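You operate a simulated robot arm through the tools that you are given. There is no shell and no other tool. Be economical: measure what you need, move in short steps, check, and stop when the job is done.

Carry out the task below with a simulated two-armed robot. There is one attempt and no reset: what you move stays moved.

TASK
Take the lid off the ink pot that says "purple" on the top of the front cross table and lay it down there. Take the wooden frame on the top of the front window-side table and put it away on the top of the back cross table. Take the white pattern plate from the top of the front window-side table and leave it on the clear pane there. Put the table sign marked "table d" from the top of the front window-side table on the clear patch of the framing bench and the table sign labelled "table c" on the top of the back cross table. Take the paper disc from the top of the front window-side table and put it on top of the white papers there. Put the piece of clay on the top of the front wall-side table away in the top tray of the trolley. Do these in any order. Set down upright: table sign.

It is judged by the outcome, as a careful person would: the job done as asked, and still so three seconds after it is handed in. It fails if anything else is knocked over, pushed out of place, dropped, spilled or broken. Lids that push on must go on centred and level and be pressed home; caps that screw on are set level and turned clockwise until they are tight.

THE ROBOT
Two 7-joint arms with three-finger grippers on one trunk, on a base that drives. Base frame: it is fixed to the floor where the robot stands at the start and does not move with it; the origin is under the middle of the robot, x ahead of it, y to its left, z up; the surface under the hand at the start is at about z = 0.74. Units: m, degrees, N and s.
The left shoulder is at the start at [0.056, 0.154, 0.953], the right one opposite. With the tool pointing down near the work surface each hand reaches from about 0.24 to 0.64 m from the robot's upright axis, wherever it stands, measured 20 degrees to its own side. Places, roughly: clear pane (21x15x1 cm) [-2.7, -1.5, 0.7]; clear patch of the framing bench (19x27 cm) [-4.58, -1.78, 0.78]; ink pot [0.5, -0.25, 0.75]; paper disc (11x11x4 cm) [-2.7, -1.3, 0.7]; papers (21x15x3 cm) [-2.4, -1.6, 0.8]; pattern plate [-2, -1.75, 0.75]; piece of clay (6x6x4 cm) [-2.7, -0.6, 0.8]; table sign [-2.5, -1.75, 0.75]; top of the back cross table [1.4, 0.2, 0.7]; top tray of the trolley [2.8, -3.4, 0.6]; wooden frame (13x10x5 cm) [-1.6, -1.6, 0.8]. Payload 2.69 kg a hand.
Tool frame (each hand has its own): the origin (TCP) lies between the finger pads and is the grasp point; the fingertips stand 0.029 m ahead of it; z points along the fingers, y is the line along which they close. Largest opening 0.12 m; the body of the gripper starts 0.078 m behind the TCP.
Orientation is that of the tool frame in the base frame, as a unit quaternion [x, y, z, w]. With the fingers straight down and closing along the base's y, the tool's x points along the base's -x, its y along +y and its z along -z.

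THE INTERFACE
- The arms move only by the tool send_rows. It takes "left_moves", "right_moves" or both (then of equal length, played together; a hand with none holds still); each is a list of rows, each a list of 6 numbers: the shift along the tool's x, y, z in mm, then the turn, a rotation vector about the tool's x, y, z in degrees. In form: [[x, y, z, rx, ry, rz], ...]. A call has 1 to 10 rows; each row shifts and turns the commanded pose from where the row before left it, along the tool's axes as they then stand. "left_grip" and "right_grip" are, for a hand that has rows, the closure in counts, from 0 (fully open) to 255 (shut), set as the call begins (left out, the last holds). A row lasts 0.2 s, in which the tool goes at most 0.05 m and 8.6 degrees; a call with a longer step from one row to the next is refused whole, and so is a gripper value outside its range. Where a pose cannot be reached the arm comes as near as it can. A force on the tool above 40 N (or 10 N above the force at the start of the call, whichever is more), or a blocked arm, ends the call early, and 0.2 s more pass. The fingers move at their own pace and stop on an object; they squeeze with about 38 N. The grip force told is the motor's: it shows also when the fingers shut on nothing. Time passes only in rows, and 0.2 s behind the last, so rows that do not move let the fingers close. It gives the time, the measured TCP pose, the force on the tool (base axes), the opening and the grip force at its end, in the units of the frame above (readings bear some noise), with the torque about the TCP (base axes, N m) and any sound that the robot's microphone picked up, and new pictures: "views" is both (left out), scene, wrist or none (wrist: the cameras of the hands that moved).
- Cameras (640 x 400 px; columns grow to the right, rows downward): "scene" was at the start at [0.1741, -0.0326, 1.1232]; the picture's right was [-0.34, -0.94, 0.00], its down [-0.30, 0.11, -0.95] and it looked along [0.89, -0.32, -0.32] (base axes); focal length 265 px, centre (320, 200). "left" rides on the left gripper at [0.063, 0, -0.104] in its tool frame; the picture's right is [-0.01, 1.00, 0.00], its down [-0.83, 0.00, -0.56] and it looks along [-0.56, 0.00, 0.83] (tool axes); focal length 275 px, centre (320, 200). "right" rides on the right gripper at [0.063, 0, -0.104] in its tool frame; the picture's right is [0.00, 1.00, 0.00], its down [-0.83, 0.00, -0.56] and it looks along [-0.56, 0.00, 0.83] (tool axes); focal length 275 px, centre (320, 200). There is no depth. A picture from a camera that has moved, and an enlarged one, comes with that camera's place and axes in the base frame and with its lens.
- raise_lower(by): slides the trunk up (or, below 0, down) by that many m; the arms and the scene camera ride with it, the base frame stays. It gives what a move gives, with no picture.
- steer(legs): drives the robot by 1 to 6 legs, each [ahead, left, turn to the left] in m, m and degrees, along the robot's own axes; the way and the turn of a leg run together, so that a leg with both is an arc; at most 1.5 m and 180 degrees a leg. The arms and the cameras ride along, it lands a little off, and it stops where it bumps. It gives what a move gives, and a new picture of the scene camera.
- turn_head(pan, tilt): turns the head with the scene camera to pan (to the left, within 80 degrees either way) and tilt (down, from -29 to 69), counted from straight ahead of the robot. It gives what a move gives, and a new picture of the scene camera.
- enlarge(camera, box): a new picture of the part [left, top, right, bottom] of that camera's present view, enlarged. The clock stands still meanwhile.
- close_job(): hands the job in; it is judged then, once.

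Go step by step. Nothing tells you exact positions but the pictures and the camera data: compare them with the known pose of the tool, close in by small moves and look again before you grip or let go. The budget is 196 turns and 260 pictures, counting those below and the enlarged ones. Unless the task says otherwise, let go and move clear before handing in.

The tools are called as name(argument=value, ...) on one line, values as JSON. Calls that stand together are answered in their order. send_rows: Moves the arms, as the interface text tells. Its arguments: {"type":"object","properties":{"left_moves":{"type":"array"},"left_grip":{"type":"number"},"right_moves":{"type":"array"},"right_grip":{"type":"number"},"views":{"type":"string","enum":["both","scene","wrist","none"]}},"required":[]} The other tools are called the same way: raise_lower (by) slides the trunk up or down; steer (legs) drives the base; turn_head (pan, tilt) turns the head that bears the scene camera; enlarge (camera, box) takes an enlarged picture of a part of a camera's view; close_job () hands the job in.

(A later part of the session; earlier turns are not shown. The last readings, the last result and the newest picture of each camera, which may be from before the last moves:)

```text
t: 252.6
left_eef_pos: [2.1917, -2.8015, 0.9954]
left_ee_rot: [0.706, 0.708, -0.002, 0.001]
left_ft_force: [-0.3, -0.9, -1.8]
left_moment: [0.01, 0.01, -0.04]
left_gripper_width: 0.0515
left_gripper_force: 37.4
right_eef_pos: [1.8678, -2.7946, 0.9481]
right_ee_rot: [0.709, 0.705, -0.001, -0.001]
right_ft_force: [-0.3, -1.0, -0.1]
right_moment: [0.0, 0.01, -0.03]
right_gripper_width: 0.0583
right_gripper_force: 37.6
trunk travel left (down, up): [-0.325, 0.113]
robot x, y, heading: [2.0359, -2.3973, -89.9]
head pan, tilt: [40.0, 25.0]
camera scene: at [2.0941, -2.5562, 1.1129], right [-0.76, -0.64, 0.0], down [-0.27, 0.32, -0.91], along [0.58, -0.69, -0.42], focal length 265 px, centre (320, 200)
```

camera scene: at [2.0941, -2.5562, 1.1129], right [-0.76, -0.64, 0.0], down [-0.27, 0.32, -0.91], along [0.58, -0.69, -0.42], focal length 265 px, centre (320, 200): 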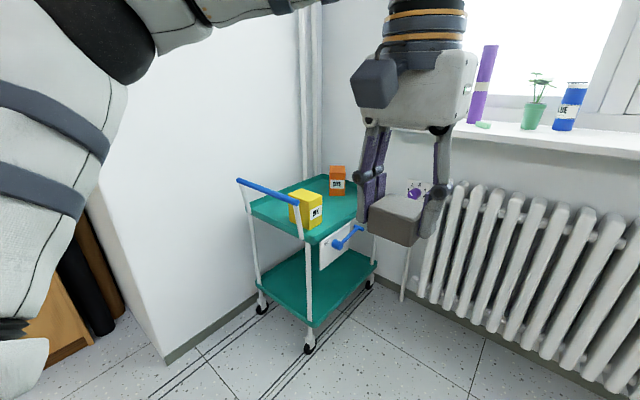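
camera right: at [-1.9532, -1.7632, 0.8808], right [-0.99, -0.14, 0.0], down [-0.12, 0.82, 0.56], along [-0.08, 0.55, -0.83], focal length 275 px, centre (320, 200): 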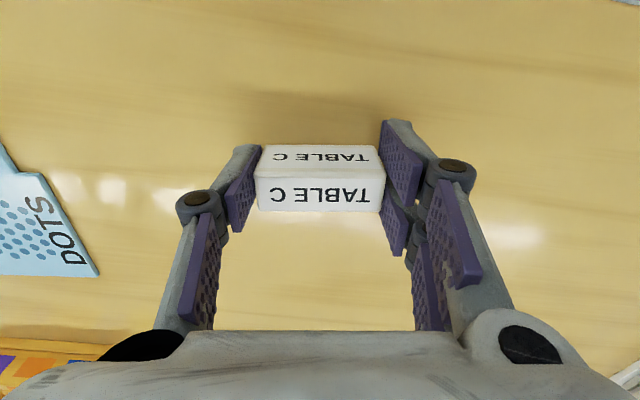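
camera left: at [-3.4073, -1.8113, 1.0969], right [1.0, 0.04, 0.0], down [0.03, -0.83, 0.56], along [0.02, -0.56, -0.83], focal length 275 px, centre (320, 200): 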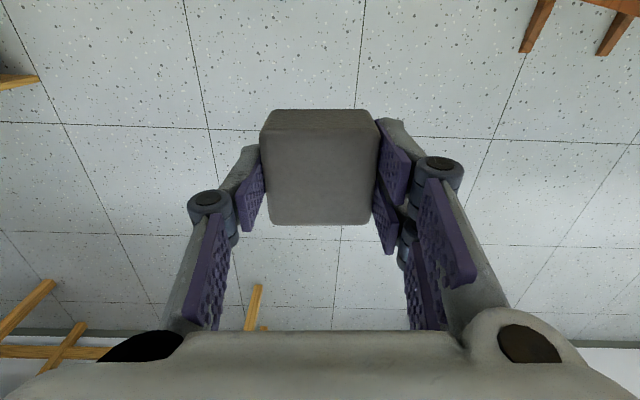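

The top tray holds a yellow and an orange box, with a clear middle. A column and the window sill are close, so I'll approach the trolley's corner diagonally.

steer(legs=[[0, 0, 30], [0.56, 0.02, 0]])

turn_head(pan=10, tilt=40)

```text
t: 257.2
left_eef_pos: [2.6682, -3.1391, 0.9949]
left_ee_rot: [0.498, 0.867, -0.001, 0.0]
left_ft_force: [0.7, -0.7, -2.1]
left_moment: [0.02, -0.01, -0.03]
left_gripper_width: 0.0514
left_gripper_force: 38.2
right_eef_pos: [2.3818, -3.2957, 0.948]
right_ee_rot: [0.504, 0.864, 0.0, -0.001]
right_ft_force: [0.4, -0.4, -0.3]
right_moment: [0.03, 0.0, 0.0]
right_gripper_width: 0.0583
right_gripper_force: 38.1
trunk travel left (down, up): [-0.325, 0.113]
robot x, y, heading: [2.3334, -2.8694, -60.0]
head pan, tilt: [40.0, 25.0]
camera scene: at [2.4598, -2.976, 1.1128], right [-0.34, -0.94, 0.0], down [-0.4, 0.14, -0.91], along [0.85, -0.31, -0.42], focal length 265 px, centre (320, 200)
```

scene: 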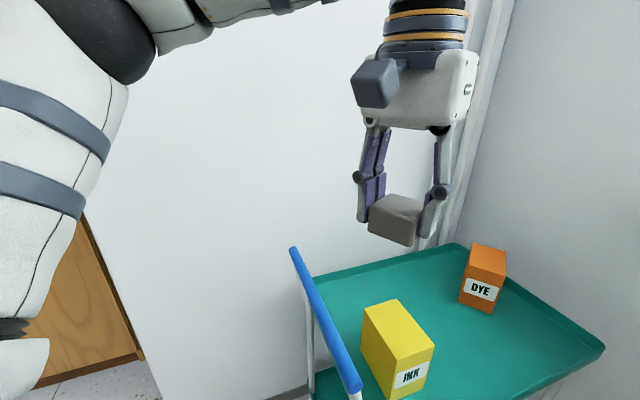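

```text
t: 258.2
left_eef_pos: [2.6683, -3.1388, 0.995]
left_ee_rot: [0.499, 0.866, -0.002, 0.001]
left_ft_force: [0.5, 1.1, -2.0]
left_moment: [0.0, -0.02, 0.02]
left_gripper_width: 0.0515
left_gripper_force: 37.7
right_eef_pos: [2.3814, -3.2963, 0.9463]
right_ee_rot: [0.503, 0.864, 0.0, 0.0]
right_ft_force: [-0.3, -0.5, -0.7]
right_moment: [0.02, -0.01, -0.04]
right_gripper_width: 0.0583
right_gripper_force: 37.8
trunk travel left (down, up): [-0.325, 0.113]
robot x, y, heading: [2.3289, -2.8744, -60.0]
head pan, tilt: [10.0, 40.0]
camera scene: at [2.4278, -3.0094, 1.0896], right [-0.76, -0.64, 0.0], down [-0.41, 0.49, -0.77], along [0.49, -0.59, -0.64], focal length 265 px, centre (320, 200)
```

scene: 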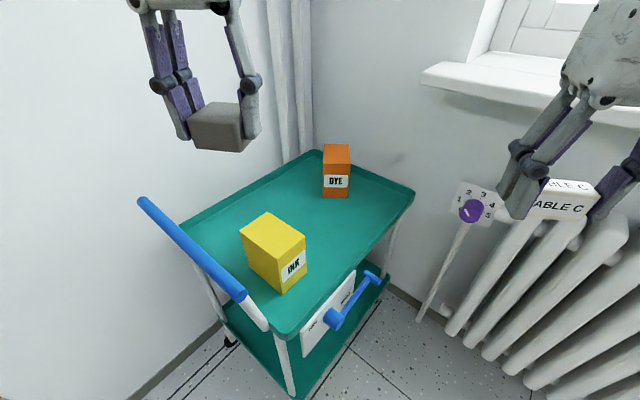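

Target spot on the tray is about [2.77, -3.35], between the boxes. Move 6 cm nearer, then extend above it.

steer(legs=[[0.05, 0, 0]])

send_rows(left_moves=[[-44, -4, 10, 0, 0, 0], [-44, -4, 20, 0, 0, 0], [-44, -4, 20, 0, 0, 0], [-44, -4, 20, 0, 0, 0], [0, 0, 45, 0, 0, 0], [0, 0, 45, 0, 0, 0], [0, 0, 0, 0, 0, 0]])

```text
t: 259.1
left_eef_pos: [2.6929, -3.1835, 0.9935]
left_ee_rot: [0.5, 0.866, -0.002, 0.001]
left_ft_force: [-0.5, 0.3, -2.7]
left_moment: [0.05, 0.01, 0.0]
left_gripper_width: 0.0514
left_gripper_force: 38.1
right_eef_pos: [2.4062, -3.3379, 0.9471]
right_ee_rot: [0.503, 0.864, 0.001, -0.001]
right_ft_force: [-0.4, -0.1, 0.7]
right_moment: [0.04, 0.01, -0.01]
right_gripper_width: 0.0582
right_gripper_force: 38.4
trunk travel left (down, up): [-0.325, 0.113]
robot x, y, heading: [2.3499, -2.9094, -59.8]
head pan, tilt: [10.0, 40.0]
camera scene: at [2.4525, -3.0527, 1.0894], right [-0.77, -0.64, 0.0], down [-0.41, 0.49, -0.77], along [0.49, -0.59, -0.64], focal length 265 px, centre (320, 200)
```

scene: 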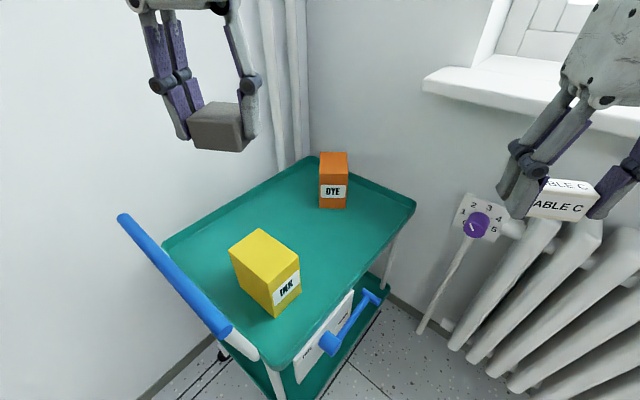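

```text
t: 260.7
left_eef_pos: [2.7664, -3.3425, 0.8376]
left_ee_rot: [0.5, 0.866, -0.003, 0.003]
left_ft_force: [0.5, -0.3, -1.6]
left_moment: [0.05, 0.03, 0.01]
left_gripper_width: 0.0513
left_gripper_force: 38.1
right_eef_pos: [2.4058, -3.3392, 0.9467]
right_ee_rot: [0.503, 0.864, -0.001, 0.0]
right_ft_force: [-0.3, -0.1, 0.3]
right_moment: [-0.02, -0.04, -0.01]
right_gripper_width: 0.0583
right_gripper_force: 37.8
trunk travel left (down, up): [-0.325, 0.113]
robot x, y, heading: [2.351, -2.9107, -59.9]
head pan, tilt: [10.0, 40.0]
camera scene: at [2.452, -3.0518, 1.0896], right [-0.77, -0.64, 0.0], down [-0.41, 0.49, -0.77], along [0.49, -0.59, -0.64], focal length 265 px, centre (320, 200)
camera left: at [2.7344, -3.2885, 0.9399], right [0.87, 0.5, 0.0], down [0.41, -0.72, 0.56], along [0.28, -0.49, -0.83], focal length 275 px, centre (320, 200)
```

scene: 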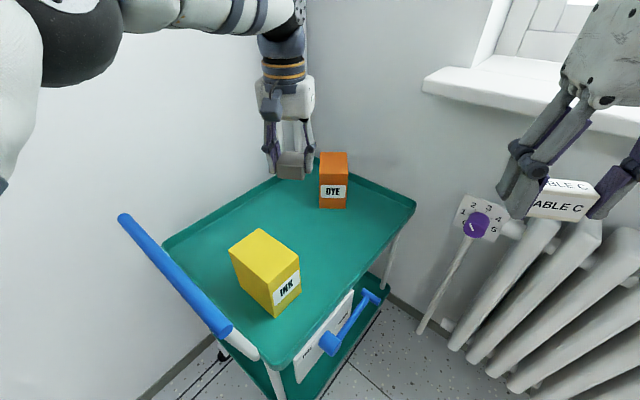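
left: 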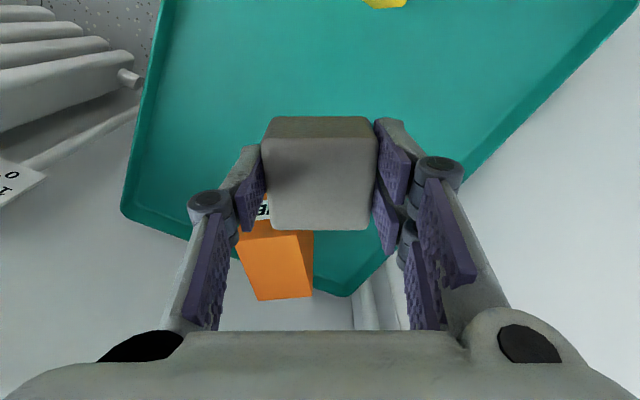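

Clear of the orange box by over 10 cm. Lower further.

send_rows(left_moves=[[5, 0, 45, 0, 0, 0], [0, 0, 45, 0, 0, 0], [0, 0, 45, 0, 0, 0], [0, 0, 30, 0, 0, 0], [0, 0, 10, 0, 0, 0], [0, 0, 0, 0, 0, 0]])

enlarge(camera="scene", box=[200, 120, 400, 245])

```text
t: 262.1
left_eef_pos: [2.7641, -3.3415, 0.6599]
left_ee_rot: [0.5, 0.866, -0.002, 0.001]
left_ft_force: [0.0, -0.1, -2.1]
left_moment: [-0.01, -0.01, -0.01]
left_gripper_width: 0.0513
left_gripper_force: 38.0
right_eef_pos: [2.4061, -3.3377, 0.9463]
right_ee_rot: [0.503, 0.864, 0.0, -0.001]
right_ft_force: [0.0, 0.5, -0.8]
right_moment: [-0.02, 0.0, -0.02]
right_gripper_width: 0.0583
right_gripper_force: 37.8
trunk travel left (down, up): [-0.325, 0.113]
robot x, y, heading: [2.3559, -2.9108, -60.0]
head pan, tilt: [10.0, 40.0]
camera scene: at [2.452, -3.0519, 1.0896], right [-0.77, -0.64, 0.0], down [-0.41, 0.49, -0.77], along [0.49, -0.59, -0.64], focal length 265 px, centre (320, 200)
camera left: at [2.732, -3.2865, 0.7622], right [0.87, 0.5, 0.0], down [0.41, -0.72, 0.56], along [0.28, -0.49, -0.83], focal length 275 px, centre (320, 200)
```

scene: 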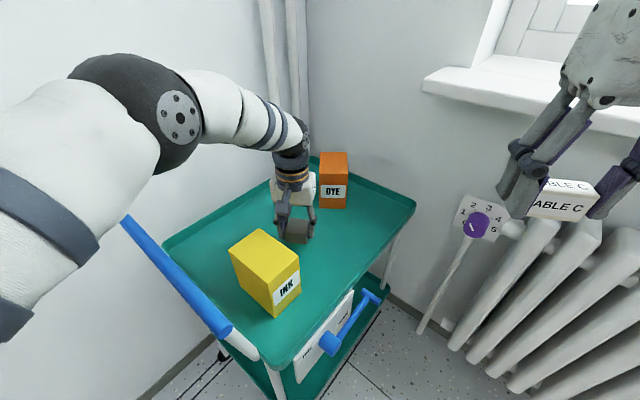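
left: 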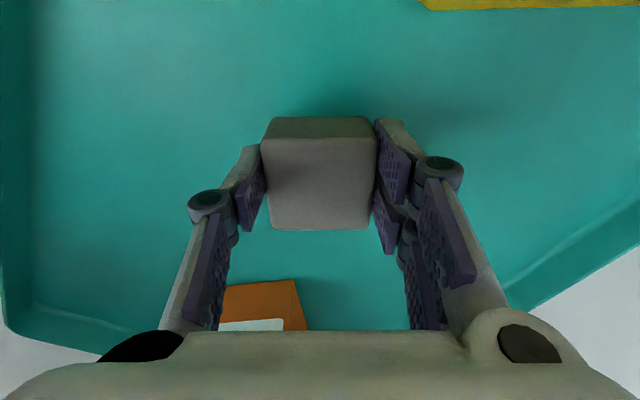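

```text
3.20 times, centred on (300, 182) of scene
camera zoom: at [2.452, -3.0519, 1.0896], right [-0.77, -0.64, 0.0], down [-0.41, 0.49, -0.77], along [0.49, -0.59, -0.64], focal length 848 px, centre (384, 256)
```

zoom: 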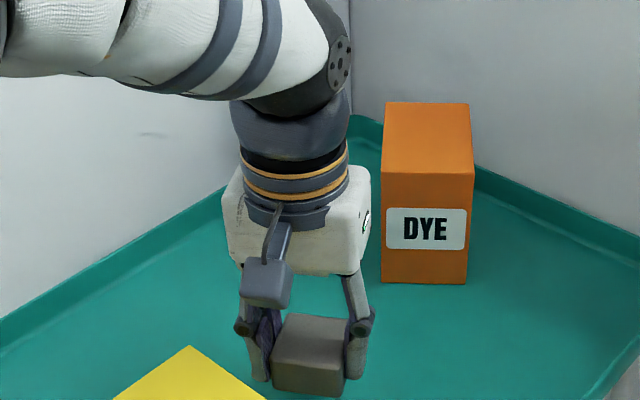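

send_rows(left_moves=[[0, 0, 10, 0, 0, 0], [0, 0, 6, 0, 0, 0], [0, 0, 3, 0, 0, 0], [0, 0, 3, 0, 0, 0], [0, 0, 0, 0, 0, 0]], views="none")

```text
t: 263.3
left_eef_pos: [2.7631, -3.3414, 0.6386]
left_ee_rot: [0.5, 0.866, -0.002, 0.001]
left_ft_force: [-0.4, 0.2, -2.3]
left_moment: [-0.02, -0.02, 0.0]
left_gripper_width: 0.0515
left_gripper_force: 37.8
right_eef_pos: [2.4059, -3.3368, 0.9467]
right_ee_rot: [0.504, 0.864, 0.0, 0.0]
right_ft_force: [0.3, 0.4, 0.0]
right_moment: [-0.01, -0.03, -0.03]
right_gripper_width: 0.0584
right_gripper_force: 38.3
trunk travel left (down, up): [-0.325, 0.113]
robot x, y, heading: [2.3522, -2.9102, -60.1]
head pan, tilt: [10.0, 40.0]
```

send_rows(left_moves=[[0, 0, 3, 0, 0, 0], [0, 0, 3, 0, 0, 0], [0, 0, 2, 0, 0, 0], [0, 0, 2, 0, 0, 0], [0, 0, 2, 0, 0, 0], [0, 0, 0, 0, 0, 0]], views="none")

enlarge(camera="scene", box=[240, 180, 360, 255])

```text
t: 264.7
left_eef_pos: [2.7643, -3.3408, 0.6276]
left_ee_rot: [0.5, 0.866, -0.003, 0.005]
left_ft_force: [-0.5, 1.8, 18.4]
left_moment: [-0.67, -0.01, 0.05]
left_gripper_width: 0.0513
left_gripper_force: 38.3
right_eef_pos: [2.4048, -3.337, 0.9475]
right_ee_rot: [0.504, 0.864, 0.001, 0.002]
right_ft_force: [-0.3, 0.4, 0.0]
right_moment: [0.05, -0.03, -0.02]
right_gripper_width: 0.0582
right_gripper_force: 37.9
trunk travel left (down, up): [-0.325, 0.113]
robot x, y, heading: [2.3541, -2.9081, -59.9]
head pan, tilt: [10.0, 40.0]
```

```text
5.33 times, centred on (300, 218) of scene
camera zoom: at [2.4511, -3.0507, 1.09], right [-0.77, -0.64, 0.0], down [-0.41, 0.49, -0.77], along [0.49, -0.59, -0.64], focal length 1413 px, centre (427, 107)
```

zoom: 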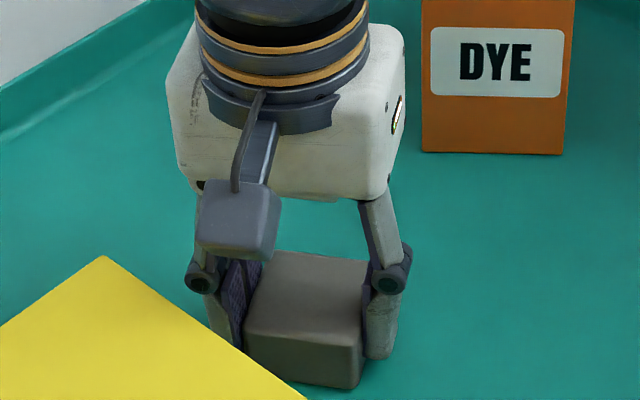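

Clay rests on the tray (contact 18 N). Ease, release and lift.

send_rows(left_moves=[[0, 0, -2, 0, 0, 0], [0, 0, 0, 0, 0, 0]], views="none")

send_rows(left_moves=[[0, 0, 0, 0, 0, 0], [0, 0, 0, 0, 0, 0], [0, 0, -30, 0, 0, 0], [0, 0, -45, 0, 0, 0], [0, 0, -45, 0, 0, 0], [0, 0, -45, 0, 0, 0], [0, 0, -45, 0, 0, 0], [0, 0, -45, 0, 0, 0], [0, 0, 0, 0, 0, 0]], left_grip=70, views="scene")

```text
t: 265.3
left_eef_pos: [2.7636, -3.3408, 0.6291]
left_ee_rot: [0.5, 0.866, -0.003, 0.002]
left_ft_force: [2.8, -2.8, 10.7]
left_moment: [-0.58, -0.13, 0.12]
left_gripper_width: 0.0514
left_gripper_force: 38.1
right_eef_pos: [2.4068, -3.3387, 0.9482]
right_ee_rot: [0.504, 0.864, 0.0, -0.001]
right_ft_force: [0.1, 0.0, -0.5]
right_moment: [0.02, -0.02, 0.0]
right_gripper_width: 0.0583
right_gripper_force: 38.0
trunk travel left (down, up): [-0.325, 0.113]
robot x, y, heading: [2.3576, -2.9094, -60.4]
head pan, tilt: [10.0, 40.0]
```

```text
t: 267.3
left_eef_pos: [2.7649, -3.3392, 0.8816]
left_ee_rot: [0.5, 0.866, -0.001, 0.001]
left_ft_force: [-0.4, 0.1, 1.1]
left_moment: [-0.02, 0.04, -0.01]
left_gripper_width: 0.0873
left_gripper_force: 0.1
right_eef_pos: [2.4047, -3.3379, 0.9481]
right_ee_rot: [0.504, 0.864, 0.0, -0.001]
right_ft_force: [-0.7, 0.9, 0.3]
right_moment: [-0.01, 0.05, -0.02]
right_gripper_width: 0.0583
right_gripper_force: 37.6
trunk travel left (down, up): [-0.325, 0.113]
robot x, y, heading: [2.3529, -2.9089, -59.8]
head pan, tilt: [10.0, 40.0]
camera scene: at [2.452, -3.0519, 1.0895], right [-0.77, -0.64, 0.0], down [-0.41, 0.49, -0.77], along [0.49, -0.59, -0.64], focal length 265 px, centre (320, 200)
```

scene: 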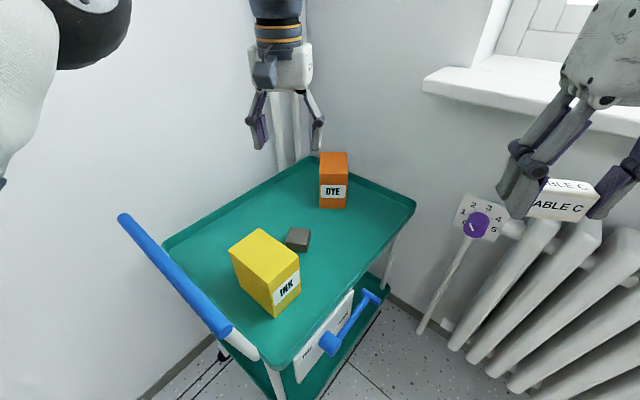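

Clay is in the top tray. Retract the left hand, back away and look toward the back cross table.

send_rows(left_moves=[[40, 0, -15, 0, 0, 0], [45, 0, -15, 0, 0, 0], [45, 0, -20, 0, 0, 0], [35, 0, -20, 0, 0, 0], [0, 0, 0, 0, 0, 0]], views="none")

steer(legs=[[-0.6, 0, 0], [0, 0, 150]])

turn_head(pan=10, tilt=15)

```text
t: 268.5
left_eef_pos: [2.6815, -3.1944, 0.9523]
left_ee_rot: [0.5, 0.866, -0.002, 0.002]
left_ft_force: [0.4, -0.5, 0.2]
left_moment: [-0.02, 0.02, -0.01]
left_gripper_width: 0.0868
left_gripper_force: 0.1
right_eef_pos: [2.4056, -3.3378, 0.9458]
right_ee_rot: [0.504, 0.864, 0.0, 0.0]
right_ft_force: [-0.6, -0.4, -0.9]
right_moment: [-0.03, -0.01, 0.02]
right_gripper_width: 0.0582
right_gripper_force: 37.8
trunk travel left (down, up): [-0.325, 0.113]
robot x, y, heading: [2.3544, -2.9115, -60.0]
head pan, tilt: [10.0, 40.0]
```

```text
t: 278.0
left_eef_pos: [1.9223, -1.9768, 0.9524]
left_ee_rot: [-0.697, 0.717, 0.002, 0.002]
left_ft_force: [0.2, 0.6, 0.4]
left_moment: [-0.03, 0.01, -0.03]
left_gripper_width: 0.0871
left_gripper_force: 0.0
right_eef_pos: [2.2329, -2.0007, 0.947]
right_ee_rot: [-0.693, 0.721, 0.0, 0.0]
right_ft_force: [0.5, 0.9, -0.7]
right_moment: [0.01, 0.01, 0.01]
right_gripper_width: 0.0584
right_gripper_force: 38.1
trunk travel left (down, up): [-0.325, 0.113]
robot x, y, heading: [2.0544, -2.3883, 88.0]
head pan, tilt: [10.0, 40.0]
camera scene: at [2.0426, -2.2206, 1.0896], right [0.99, 0.15, 0.0], down [0.09, -0.64, -0.77], along [-0.11, 0.76, -0.64], focal length 265 px, centre (320, 200)
```

scene: 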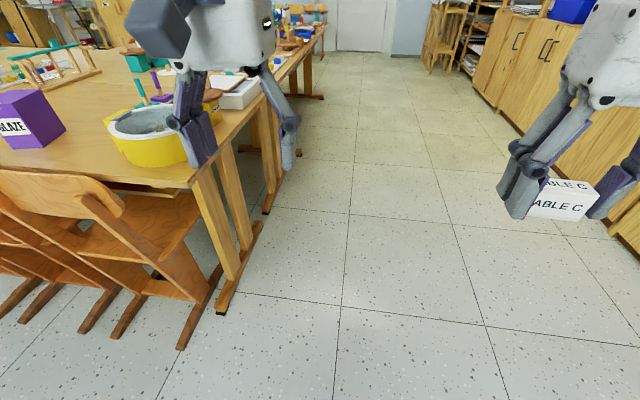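

```text
t: 278.9
left_eef_pos: [1.9224, -1.9779, 0.9531]
left_ee_rot: [-0.697, 0.717, 0.001, 0.003]
left_ft_force: [0.0, 0.0, -1.1]
left_moment: [-0.01, -0.02, -0.03]
left_gripper_width: 0.0869
left_gripper_force: 0.0
right_eef_pos: [2.2321, -1.9985, 0.9473]
right_ee_rot: [-0.693, 0.721, -0.001, 0.0]
right_ft_force: [-0.1, 0.4, -0.1]
right_moment: [-0.01, -0.01, -0.02]
right_gripper_width: 0.0583
right_gripper_force: 37.9
trunk travel left (down, up): [-0.325, 0.113]
robot x, y, heading: [2.0534, -2.387, 88.3]
head pan, tilt: [10.0, 15.0]
camera scene: at [2.0414, -2.2123, 1.129], right [0.99, 0.15, 0.0], down [0.04, -0.26, -0.97], along [-0.14, 0.96, -0.26], focal length 265 px, centre (320, 200)
```

scene: 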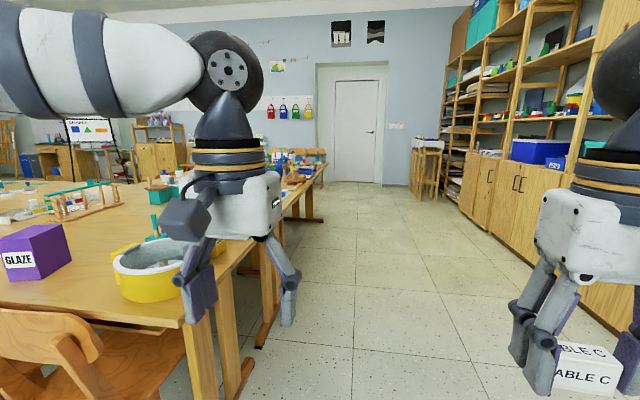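

There's a clear aisle along the cupboards. Drive up it to the back cross table and face it.

steer(legs=[[1.2, -0.2, 2], [1.2, 0, 0], [0, 0, 90]])

turn_head(pan=0, tilt=25)

```text
t: 294.5
left_eef_pos: [1.8495, -0.12, 0.9525]
left_ee_rot: [1.0, -0.007, -0.002, -0.001]
left_ft_force: [-0.7, 0.2, 0.9]
left_moment: [-0.03, 0.01, -0.04]
left_gripper_width: 0.087
left_gripper_force: 0.1
right_eef_pos: [1.8662, 0.1894, 0.9468]
right_ee_rot: [1.0, -0.011, -0.001, 0.001]
right_ft_force: [-0.2, 1.0, 0.4]
right_moment: [0.02, 0.03, -0.03]
right_gripper_width: 0.0582
right_gripper_force: 37.2
trunk travel left (down, up): [-0.325, 0.113]
robot x, y, heading: [2.2611, 0.0151, 179.0]
head pan, tilt: [10.0, 15.0]
camera scene: at [2.0814, 0.0013, 1.1291], right [-0.16, 0.99, 0.0], down [0.26, 0.04, -0.97], along [-0.95, -0.15, -0.26], focal length 265 px, centre (320, 200)
```

scene: 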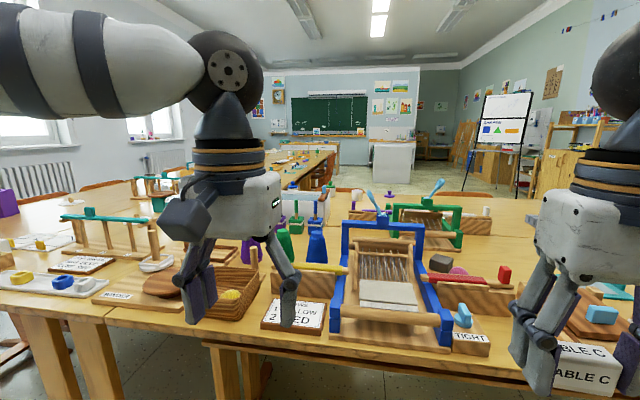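

```text
t: 295.2
left_eef_pos: [1.8487, -0.1196, 0.9533]
left_ee_rot: [1.0, -0.007, -0.002, -0.001]
left_ft_force: [0.1, 0.1, -0.2]
left_moment: [-0.02, -0.03, 0.01]
left_gripper_width: 0.0869
left_gripper_force: 0.1
right_eef_pos: [1.8664, 0.1892, 0.9467]
right_ee_rot: [1.0, -0.011, 0.0, 0.001]
right_ft_force: [0.2, 0.4, -0.3]
right_moment: [0.02, -0.01, 0.0]
right_gripper_width: 0.0583
right_gripper_force: 37.8
trunk travel left (down, up): [-0.325, 0.113]
robot x, y, heading: [2.2607, 0.0139, 179.2]
head pan, tilt: [0.0, 25.0]
camera scene: at [2.0815, 0.0175, 1.1129], right [0.01, 1.0, 0.0], down [0.42, -0.01, -0.91], along [-0.91, 0.01, -0.42], focal length 265 px, centre (320, 200)
```

scene: 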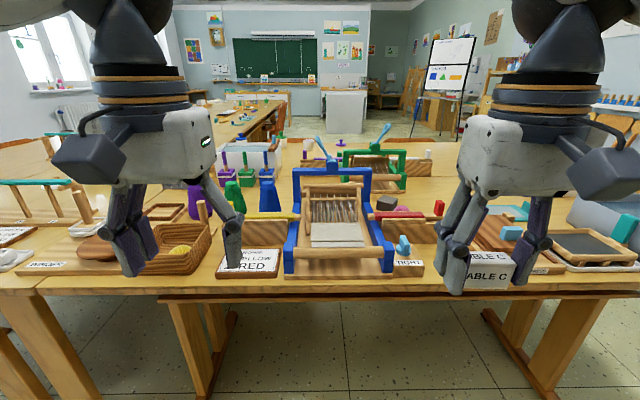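

The table is crowded; I'll look down for clear spots.

turn_head(pan=0, tilt=42)

turn_head(pan=-40, tilt=30)

```text
t: 296.1
left_eef_pos: [1.8491, -0.1206, 0.9524]
left_ee_rot: [1.0, -0.008, -0.003, -0.001]
left_ft_force: [0.4, 0.1, -0.4]
left_moment: [0.0, 0.0, 0.03]
left_gripper_width: 0.0869
left_gripper_force: 0.0
right_eef_pos: [1.8664, 0.1894, 0.9475]
right_ee_rot: [1.0, -0.011, 0.0, 0.0]
right_ft_force: [-0.4, 0.1, 0.0]
right_moment: [-0.01, 0.07, -0.04]
right_gripper_width: 0.0582
right_gripper_force: 38.3
trunk travel left (down, up): [-0.325, 0.113]
robot x, y, heading: [2.2601, 0.0147, 179.3]
head pan, tilt: [0.0, 42.0]
camera scene: at [2.09, 0.0174, 1.0867], right [0.01, 1.0, 0.0], down [0.67, -0.01, -0.74], along [-0.74, 0.01, -0.67], focal length 265 px, centre (320, 200)
```

scene: 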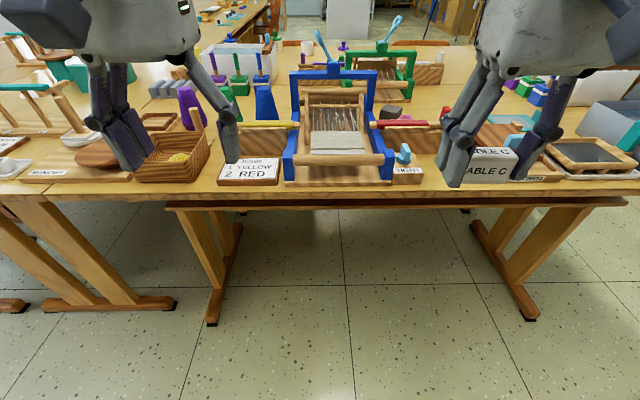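

```text
t: 297.1
left_eef_pos: [1.8485, -0.12, 0.9528]
left_ee_rot: [1.0, -0.008, -0.003, 0.0]
left_ft_force: [-0.4, -0.1, 0.3]
left_moment: [0.0, 0.0, -0.03]
left_gripper_width: 0.0872
left_gripper_force: 0.1
right_eef_pos: [1.8661, 0.1896, 0.9471]
right_ee_rot: [1.0, -0.011, 0.0, 0.0]
right_ft_force: [0.2, 0.3, 0.0]
right_moment: [-0.01, -0.03, -0.01]
right_gripper_width: 0.0585
right_gripper_force: 37.7
trunk travel left (down, up): [-0.325, 0.113]
robot x, y, heading: [2.2572, 0.0152, 179.4]
head pan, tilt: [-40.0, 30.0]
camera scene: at [2.1051, 0.0753, 1.1049], right [0.65, 0.76, 0.0], down [0.38, -0.33, -0.87], along [-0.66, 0.57, -0.5], focal length 265 px, centre (320, 200)
```

scene: 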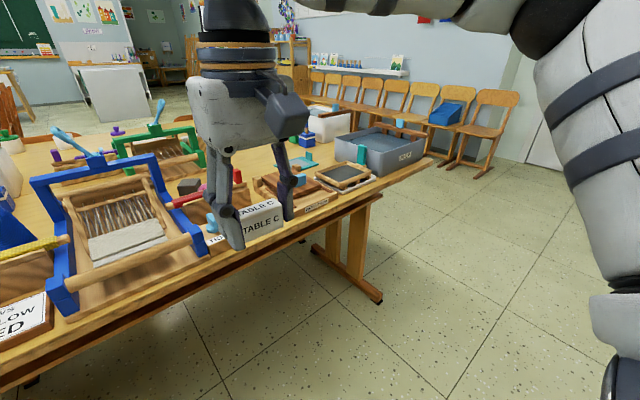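

turn_head(pan=-20, tilt=35)

enlarge(camera="scene", box=[40, 60, 400, 260])

enlarge(camera="right", box=[0, 0, 640, 400])

enlarge(camera="left", box=[0, 0, 640, 400])

```text
t: 297.9
left_eef_pos: [1.8492, -0.1207, 0.9532]
left_ee_rot: [1.0, -0.007, -0.003, 0.0]
left_ft_force: [-0.4, 0.1, -1.4]
left_moment: [0.01, -0.03, 0.03]
left_gripper_width: 0.0871
left_gripper_force: 0.1
right_eef_pos: [1.8667, 0.189, 0.9466]
right_ee_rot: [1.0, -0.012, -0.001, 0.0]
right_ft_force: [-0.7, 0.2, 0.2]
right_moment: [0.03, -0.03, -0.02]
right_gripper_width: 0.058
right_gripper_force: 38.1
trunk travel left (down, up): [-0.325, 0.113]
robot x, y, heading: [2.2611, 0.0162, 179.3]
head pan, tilt: [-20.0, 35.0]
camera scene: at [2.0913, 0.0476, 1.0971], right [0.36, 0.93, 0.0], down [0.54, -0.2, -0.82], along [-0.77, 0.29, -0.57], focal length 265 px, centre (320, 200)
```

scene: 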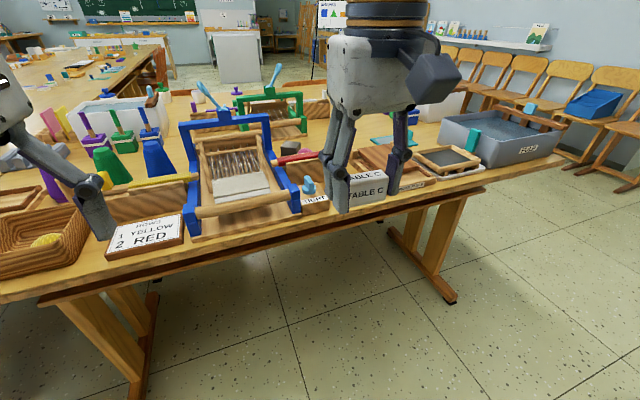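

```text
1.78 times, centred on (220, 160) of scene
camera zoom: at [2.0913, 0.0476, 1.0971], right [0.36, 0.93, 0.0], down [0.54, -0.2, -0.82], along [-0.77, 0.29, -0.57], focal length 471 px, centre (498, 271)
```

zoom: 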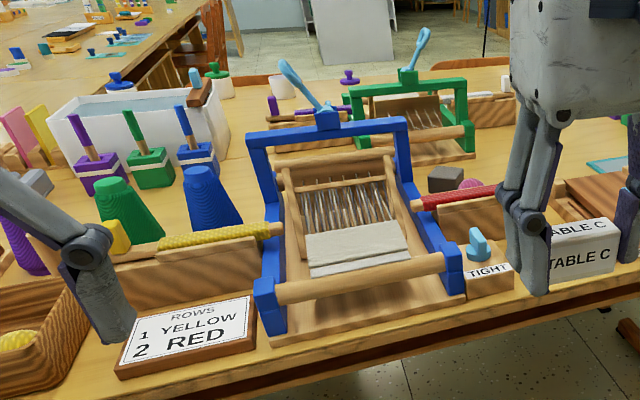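

```text
1.00 times, centred on (320, 200) of right (not enlarged: the box is as wide or as high as the picture)
camera zoom: at [1.9315, 0.1889, 1.0511], right [-0.02, -1.0, 0.0], down [-0.83, 0.02, 0.56], along [-0.56, 0.01, -0.83], focal length 275 px, centre (320, 200)
```

zoom: 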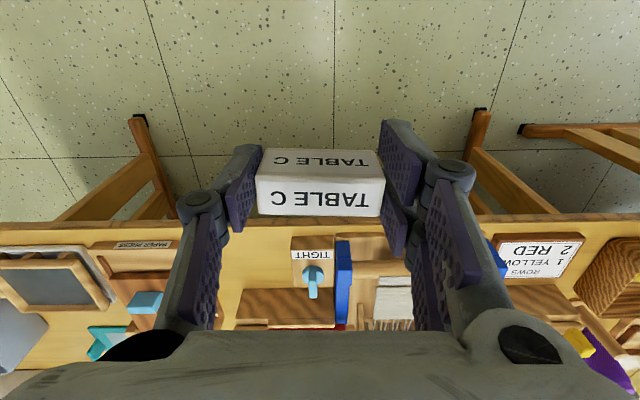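

```text
1.00 times, centred on (320, 200) of left (not enlarged: the box is as wide or as high as the picture)
camera zoom: at [1.9116, -0.122, 1.0547], right [-0.02, -1.0, 0.0], down [-0.83, 0.01, 0.56], along [-0.56, 0.01, -0.83], focal length 275 px, centre (320, 200)
```

zoom: 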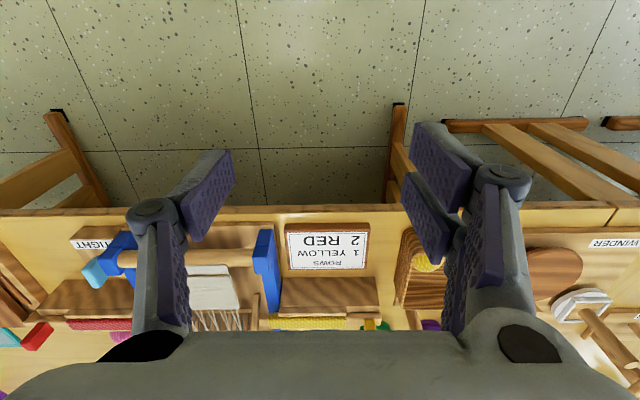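

I see a bare patch around x 1.53–1.70, y 0.25–0.43, right of the "TIGHT" block. I'll sidestep and look at it more closely.

steer(legs=[[0.1, -0.42, 0]])

turn_head(pan=10, tilt=50)

enlarge(camera="scene", box=[160, 30, 480, 230])

```text
t: 301.8
left_eef_pos: [1.7562, 0.3092, 0.9527]
left_ee_rot: [1.0, -0.007, -0.003, -0.001]
left_ft_force: [0.5, -0.6, -0.8]
left_moment: [-0.02, 0.02, -0.02]
left_gripper_width: 0.0869
left_gripper_force: 0.0
right_eef_pos: [1.7727, 0.6186, 0.9476]
right_ee_rot: [1.0, -0.011, 0.0, -0.001]
right_ft_force: [0.3, 0.8, 0.2]
right_moment: [0.01, 0.0, 0.03]
right_gripper_width: 0.0586
right_gripper_force: 38.2
trunk travel left (down, up): [-0.325, 0.113]
robot x, y, heading: [2.1646, 0.4452, 179.1]
head pan, tilt: [-20.0, 35.0]
camera scene: at [1.9983, 0.4766, 1.0971], right [0.35, 0.93, 0.0], down [0.54, -0.2, -0.82], along [-0.77, 0.29, -0.57], focal length 265 px, centre (320, 200)
```

scene: 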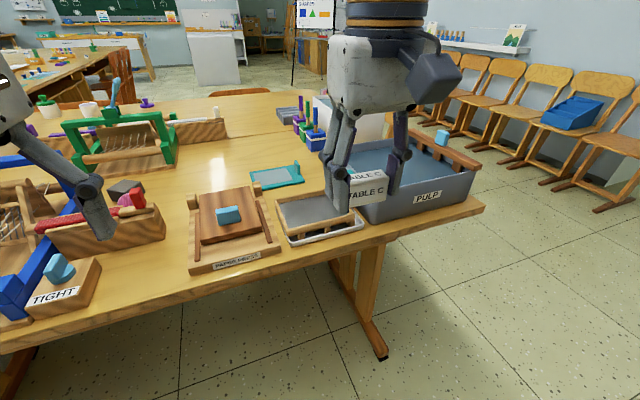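

```text
t: 302.7
left_eef_pos: [1.7549, 0.3097, 0.9521]
left_ee_rot: [1.0, -0.007, -0.002, 0.0]
left_ft_force: [-0.4, 0.6, -0.4]
left_moment: [0.01, -0.01, 0.0]
left_gripper_width: 0.0872
left_gripper_force: 0.1
right_eef_pos: [1.7729, 0.6182, 0.948]
right_ee_rot: [1.0, -0.013, 0.0, 0.0]
right_ft_force: [0.0, -1.0, -0.4]
right_moment: [0.01, -0.01, -0.04]
right_gripper_width: 0.0585
right_gripper_force: 37.8
trunk travel left (down, up): [-0.325, 0.113]
robot x, y, heading: [2.1659, 0.4431, 179.5]
head pan, tilt: [10.0, 50.0]
camera scene: at [2.0047, 0.4329, 1.0754], right [-0.16, 0.99, 0.0], down [0.76, 0.12, -0.64], along [-0.63, -0.1, -0.77], focal length 265 px, centre (320, 200)
```

scene: 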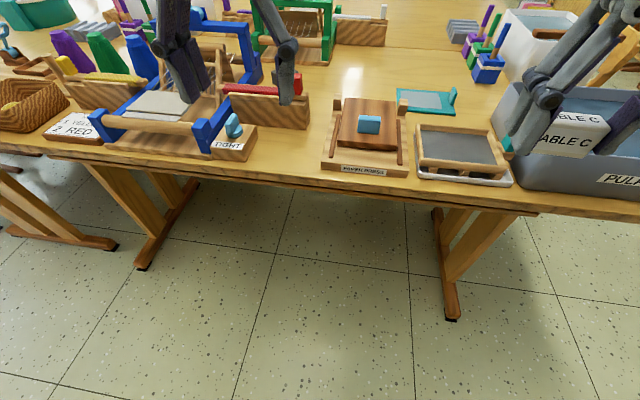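

```text
2.00 times, centred on (320, 130) of scene
camera zoom: at [2.0047, 0.4329, 1.0754], right [-0.16, 0.99, 0.0], down [0.76, 0.12, -0.64], along [-0.63, -0.1, -0.77], focal length 530 px, centre (320, 340)
```

zoom: 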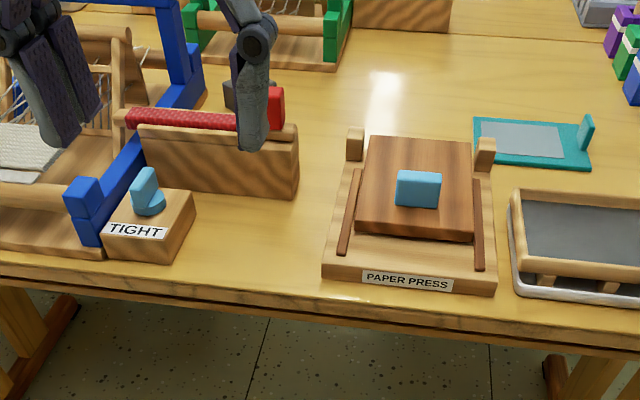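

I'll stand sign C in the gap between the shuttle holder and the paper press, at about [1.46, 0.325], turned lengthwise, leaving the front of the gap for the frame. First raise the left hand out of the way and rotate the right tool 90°.

send_rows(right_moves=[[0, 0, 0, 0, 0, 8.5], [0, 0, 0, 0, 0, 8.5], [0, 0, 0, 0, 0, 8.5], [0, 0, 0, 0, 0, 8.5], [0, 0, 0, 0, 0, 8.5], [0, 0, 0, 0, 0, 8.5], [0, 0, 0, 0, 0, 8.5], [0, 0, 0, 0, 0, 8.5], [0, 0, 0, 0, 0, 8.5], [0, 0, 0, 0, 0, 8.5]], left_moves=[[10, 0, -20, 0, 0, 0], [10, 0, -20, 0, 0, 0], [10, 0, -20, 0, 0, 0], [10, 0, -20, 0, 0, 0], [10, 0, -20, 0, 0, 0], [10, 0, -10, 0, 0, 0], [10, 0, 0, 0, 0, 0], [10, 0, 0, 0, 0, 0], [0, 0, 0, 0, 0, 0], [0, 0, 0, 0, 0, 0]], views="scene")

```text
t: 304.9
left_eef_pos: [1.8354, 0.3075, 1.063]
left_ee_rot: [1.0, -0.008, -0.003, -0.001]
left_ft_force: [-0.7, 0.3, -0.3]
left_moment: [0.0, 0.01, -0.01]
left_gripper_width: 0.0871
left_gripper_force: 0.2
right_eef_pos: [1.7731, 0.6187, 0.9481]
right_ee_rot: [0.729, -0.685, 0.0, 0.001]
right_ft_force: [0.2, 0.2, 0.0]
right_moment: [0.01, 0.01, 0.01]
right_gripper_width: 0.0583
right_gripper_force: 38.5
trunk travel left (down, up): [-0.325, 0.113]
robot x, y, heading: [2.165, 0.4403, 179.1]
head pan, tilt: [10.0, 50.0]
camera scene: at [2.0047, 0.4328, 1.0754], right [-0.16, 0.99, 0.0], down [0.76, 0.12, -0.64], along [-0.63, -0.1, -0.77], focal length 265 px, centre (320, 200)
```

scene: 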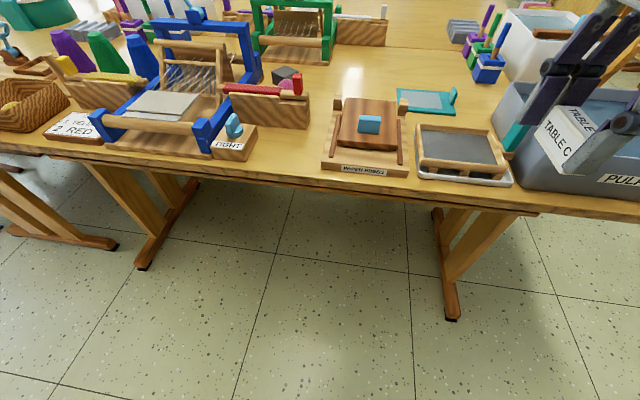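

Refined: sign target [1.44, 0.365], in the open space behind the gap. Reposition the base.

steer(legs=[[0, 0.225, 0], [0.12, 0, 0.5]])

send_rows(right_moves=[[0, 20, 0, 0, 0, 3.6], [0, 0, 0, 0, 0, 0]], views="wrist")

```text
t: 308.1
left_eef_pos: [1.713, 0.0856, 1.0635]
left_ee_rot: [1.0, -0.004, -0.001, -0.001]
left_ft_force: [0.4, 0.3, 0.9]
left_moment: [0.02, -0.07, -0.01]
left_gripper_width: 0.0867
left_gripper_force: 0.2
right_eef_pos: [1.6492, 0.3957, 0.9473]
right_ee_rot: [0.732, -0.682, 0.0, -0.001]
right_ft_force: [-0.5, 0.5, 0.2]
right_moment: [-0.02, -0.02, 0.04]
right_gripper_width: 0.0583
right_gripper_force: 38.3
trunk travel left (down, up): [-0.325, 0.113]
robot x, y, heading: [2.044, 0.2254, 179.5]
head pan, tilt: [10.0, 50.0]
camera scene: at [1.8807, 0.2116, 1.0752], right [-0.17, 0.99, 0.0], down [0.76, 0.13, -0.64], along [-0.63, -0.11, -0.77], focal length 265 px, centre (320, 200)
```

scene: 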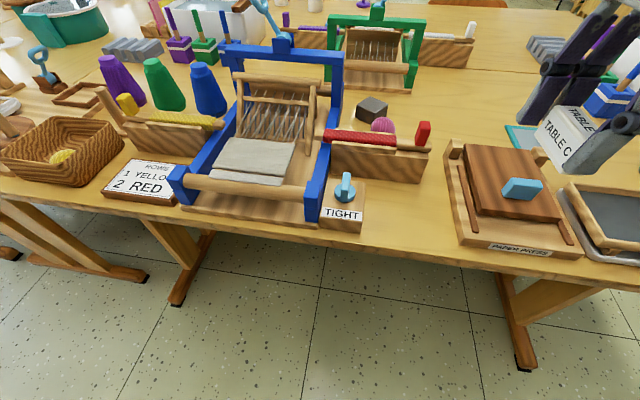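

```text
t: 308.7
left_eef_pos: [1.7144, 0.0843, 1.0639]
left_ee_rot: [1.0, -0.003, -0.003, 0.0]
left_ft_force: [0.0, 0.4, -1.0]
left_moment: [-0.01, 0.03, 0.02]
left_gripper_width: 0.0871
left_gripper_force: 0.0
right_eef_pos: [1.6304, 0.3933, 0.9459]
right_ee_rot: [0.71, -0.704, 0.001, 0.0]
right_ft_force: [-0.1, -0.2, -0.5]
right_moment: [-0.03, 0.01, 0.0]
right_gripper_width: 0.0581
right_gripper_force: 38.5
trunk travel left (down, up): [-0.325, 0.113]
robot x, y, heading: [2.0458, 0.2231, 179.7]
head pan, tilt: [10.0, 50.0]
camera right: at [1.6329, 0.331, 1.0507], right [-1.0, -0.01, 0.0], down [-0.01, 0.83, 0.56], along [-0.01, 0.56, -0.83], focal length 275 px, centre (320, 200)
```

right: 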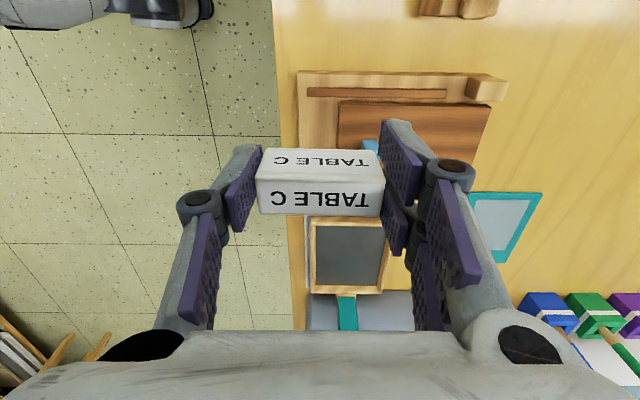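

I'll set the sign at about [1.405, 0.355], just behind the gap. Move the base 4 cm in and extend.

steer(legs=[[0.04, 0, 0]])

send_rows(right_moves=[[8, 36, 5, 0, 0, 0], [8, 36, 10, 0, 0, 0], [8, 37, 10, 0, 0, 0], [8, 38, 10, 0, 0, 0], [6, 38, 15, 0, 0, 0], [0, 0, 0, 0, 0, 0]])

```text
t: 309.6
left_eef_pos: [1.6734, 0.0852, 1.0624]
left_ee_rot: [1.0, -0.002, -0.002, -0.001]
left_ft_force: [-1.3, 0.4, -0.8]
left_moment: [0.01, -0.03, -0.03]
left_gripper_width: 0.087
left_gripper_force: 0.0
right_eef_pos: [1.5884, 0.394, 0.9468]
right_ee_rot: [0.71, -0.704, 0.001, -0.001]
right_ft_force: [-0.6, -0.2, 0.0]
right_moment: [-0.04, 0.01, -0.05]
right_gripper_width: 0.0583
right_gripper_force: 37.9
trunk travel left (down, up): [-0.325, 0.113]
robot x, y, heading: [2.0042, 0.2276, 179.7]
head pan, tilt: [10.0, 50.0]
camera scene: at [1.8405, 0.2118, 1.0752], right [-0.17, 0.99, 0.0], down [0.76, 0.13, -0.64], along [-0.63, -0.11, -0.77], focal length 265 px, centre (320, 200)
```

scene: 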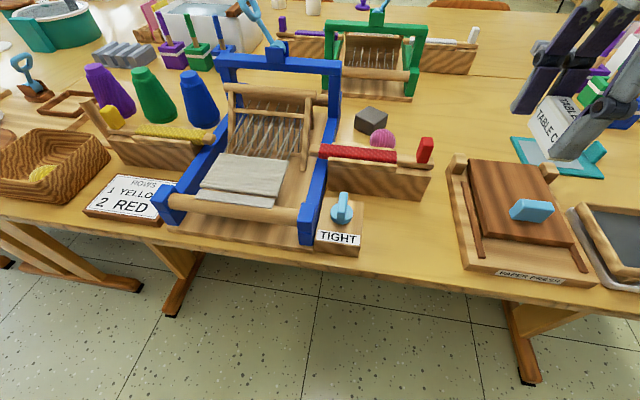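

```text
t: 311.0
left_eef_pos: [1.6744, 0.0855, 1.0629]
left_ee_rot: [1.0, -0.003, -0.003, -0.001]
left_ft_force: [-0.7, -0.1, -0.6]
left_moment: [-0.01, 0.0, 0.03]
left_gripper_width: 0.0868
left_gripper_force: 0.2
right_eef_pos: [1.4222, 0.3527, 0.8982]
right_ee_rot: [0.711, -0.703, 0.0, -0.001]
right_ft_force: [0.2, 0.0, -0.3]
right_moment: [-0.04, -0.03, 0.02]
right_gripper_width: 0.0584
right_gripper_force: 38.2
right hand out of reach, approached as far as the arm can: row 5
trunk travel left (down, up): [-0.325, 0.113]
robot x, y, heading: [2.0047, 0.2287, 179.7]
head pan, tilt: [10.0, 50.0]
camera scene: at [1.8413, 0.2118, 1.0754], right [-0.17, 0.99, 0.0], down [0.76, 0.13, -0.64], along [-0.63, -0.11, -0.77], focal length 265 px, centre (320, 200)
camera right: at [1.4232, 0.2905, 1.0027], right [-1.0, -0.02, 0.0], down [-0.01, 0.83, 0.56], along [-0.01, 0.56, -0.83], focal length 275 px, centre (320, 200)
```

scene: 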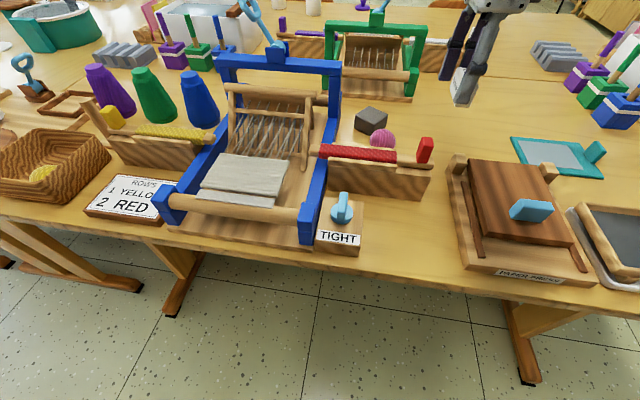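
right: 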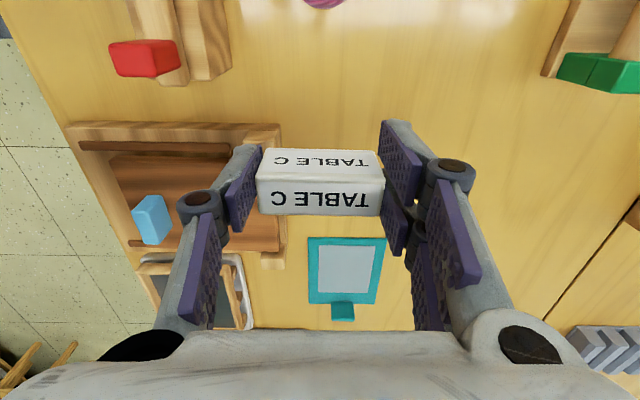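

Good spot, all clear around. Lower.

send_rows(right_moves=[[0, 5, 30, 0, 0, 0], [0, 5, 35, 0, 0, 0], [0, 0, 30, 0, 0, 0], [0, 0, 12, 0, 0, 0], [0, 0, 5, 0, 0, 0], [0, 0, 0, 0, 0, 0]])

enlarge(camera="scene", box=[360, 60, 560, 185])

```text
t: 312.4
left_eef_pos: [1.6744, 0.0851, 1.0626]
left_ee_rot: [1.0, -0.003, -0.003, 0.0]
left_ft_force: [-0.8, 0.8, -0.6]
left_moment: [-0.01, 0.02, -0.01]
left_gripper_width: 0.0871
left_gripper_force: 0.1
right_eef_pos: [1.4115, 0.3536, 0.7877]
right_ee_rot: [0.711, -0.703, -0.001, 0.001]
right_ft_force: [-0.1, 0.4, 0.3]
right_moment: [0.02, 0.01, -0.02]
right_gripper_width: 0.0582
right_gripper_force: 38.0
trunk travel left (down, up): [-0.325, 0.113]
robot x, y, heading: [2.002, 0.2278, 179.5]
head pan, tilt: [10.0, 50.0]
camera scene: at [1.8414, 0.2118, 1.0754], right [-0.17, 0.99, 0.0], down [0.76, 0.13, -0.64], along [-0.63, -0.11, -0.77], focal length 265 px, centre (320, 200)
camera right: at [1.4139, 0.2906, 0.891], right [-1.0, -0.01, 0.0], down [-0.01, 0.83, 0.56], along [-0.01, 0.56, -0.83], focal length 275 px, centre (320, 200)
```

scene: 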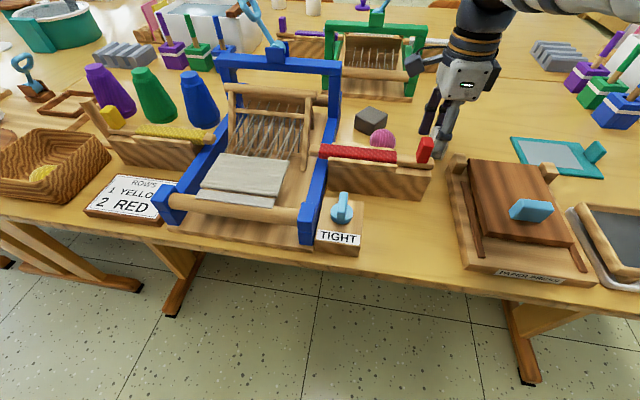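
right: 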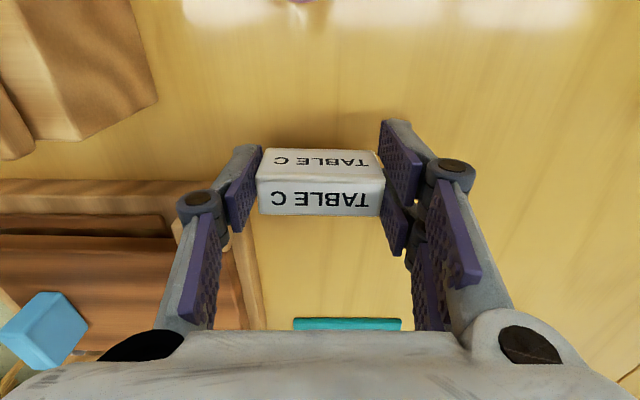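

```text
3.20 times, centred on (460, 122) of scene
camera zoom: at [1.8414, 0.2118, 1.0754], right [-0.17, 0.99, 0.0], down [0.76, 0.13, -0.64], along [-0.63, -0.11, -0.77], focal length 848 px, centre (-128, 448)
```

zoom: 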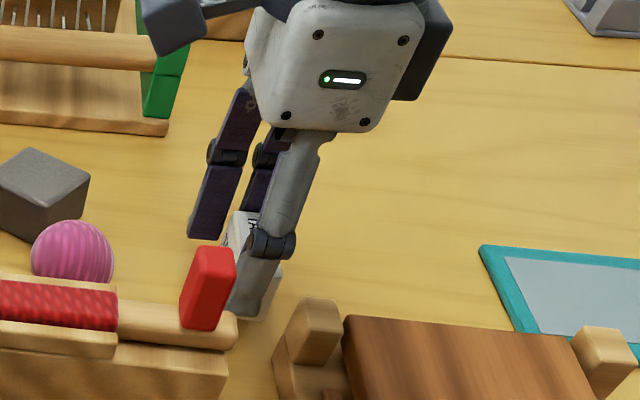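

send_rows(right_moves=[[0, 0, 5, 0, 0, 0], [0, 0, 3, 0, 0, 0], [0, 0, 2, 0, 0, 0], [0, 0, 2, 0, 0, 0], [0, 0, 0, 0, 0, 0]], views="none")

```text
t: 313.6
left_eef_pos: [1.6754, 0.0846, 1.0639]
left_ee_rot: [1.0, -0.003, -0.002, -0.001]
left_ft_force: [0.8, -0.6, -0.6]
left_moment: [-0.04, 0.02, 0.01]
left_gripper_width: 0.0871
left_gripper_force: 0.0
right_eef_pos: [1.4105, 0.3551, 0.777]
right_ee_rot: [0.71, -0.704, -0.001, 0.001]
right_ft_force: [-1.1, -0.8, 18.8]
right_moment: [0.07, -0.06, 0.03]
right_gripper_width: 0.0582
right_gripper_force: 38.3
trunk travel left (down, up): [-0.325, 0.113]
robot x, y, heading: [2.0036, 0.2257, 179.7]
head pan, tilt: [10.0, 50.0]
```

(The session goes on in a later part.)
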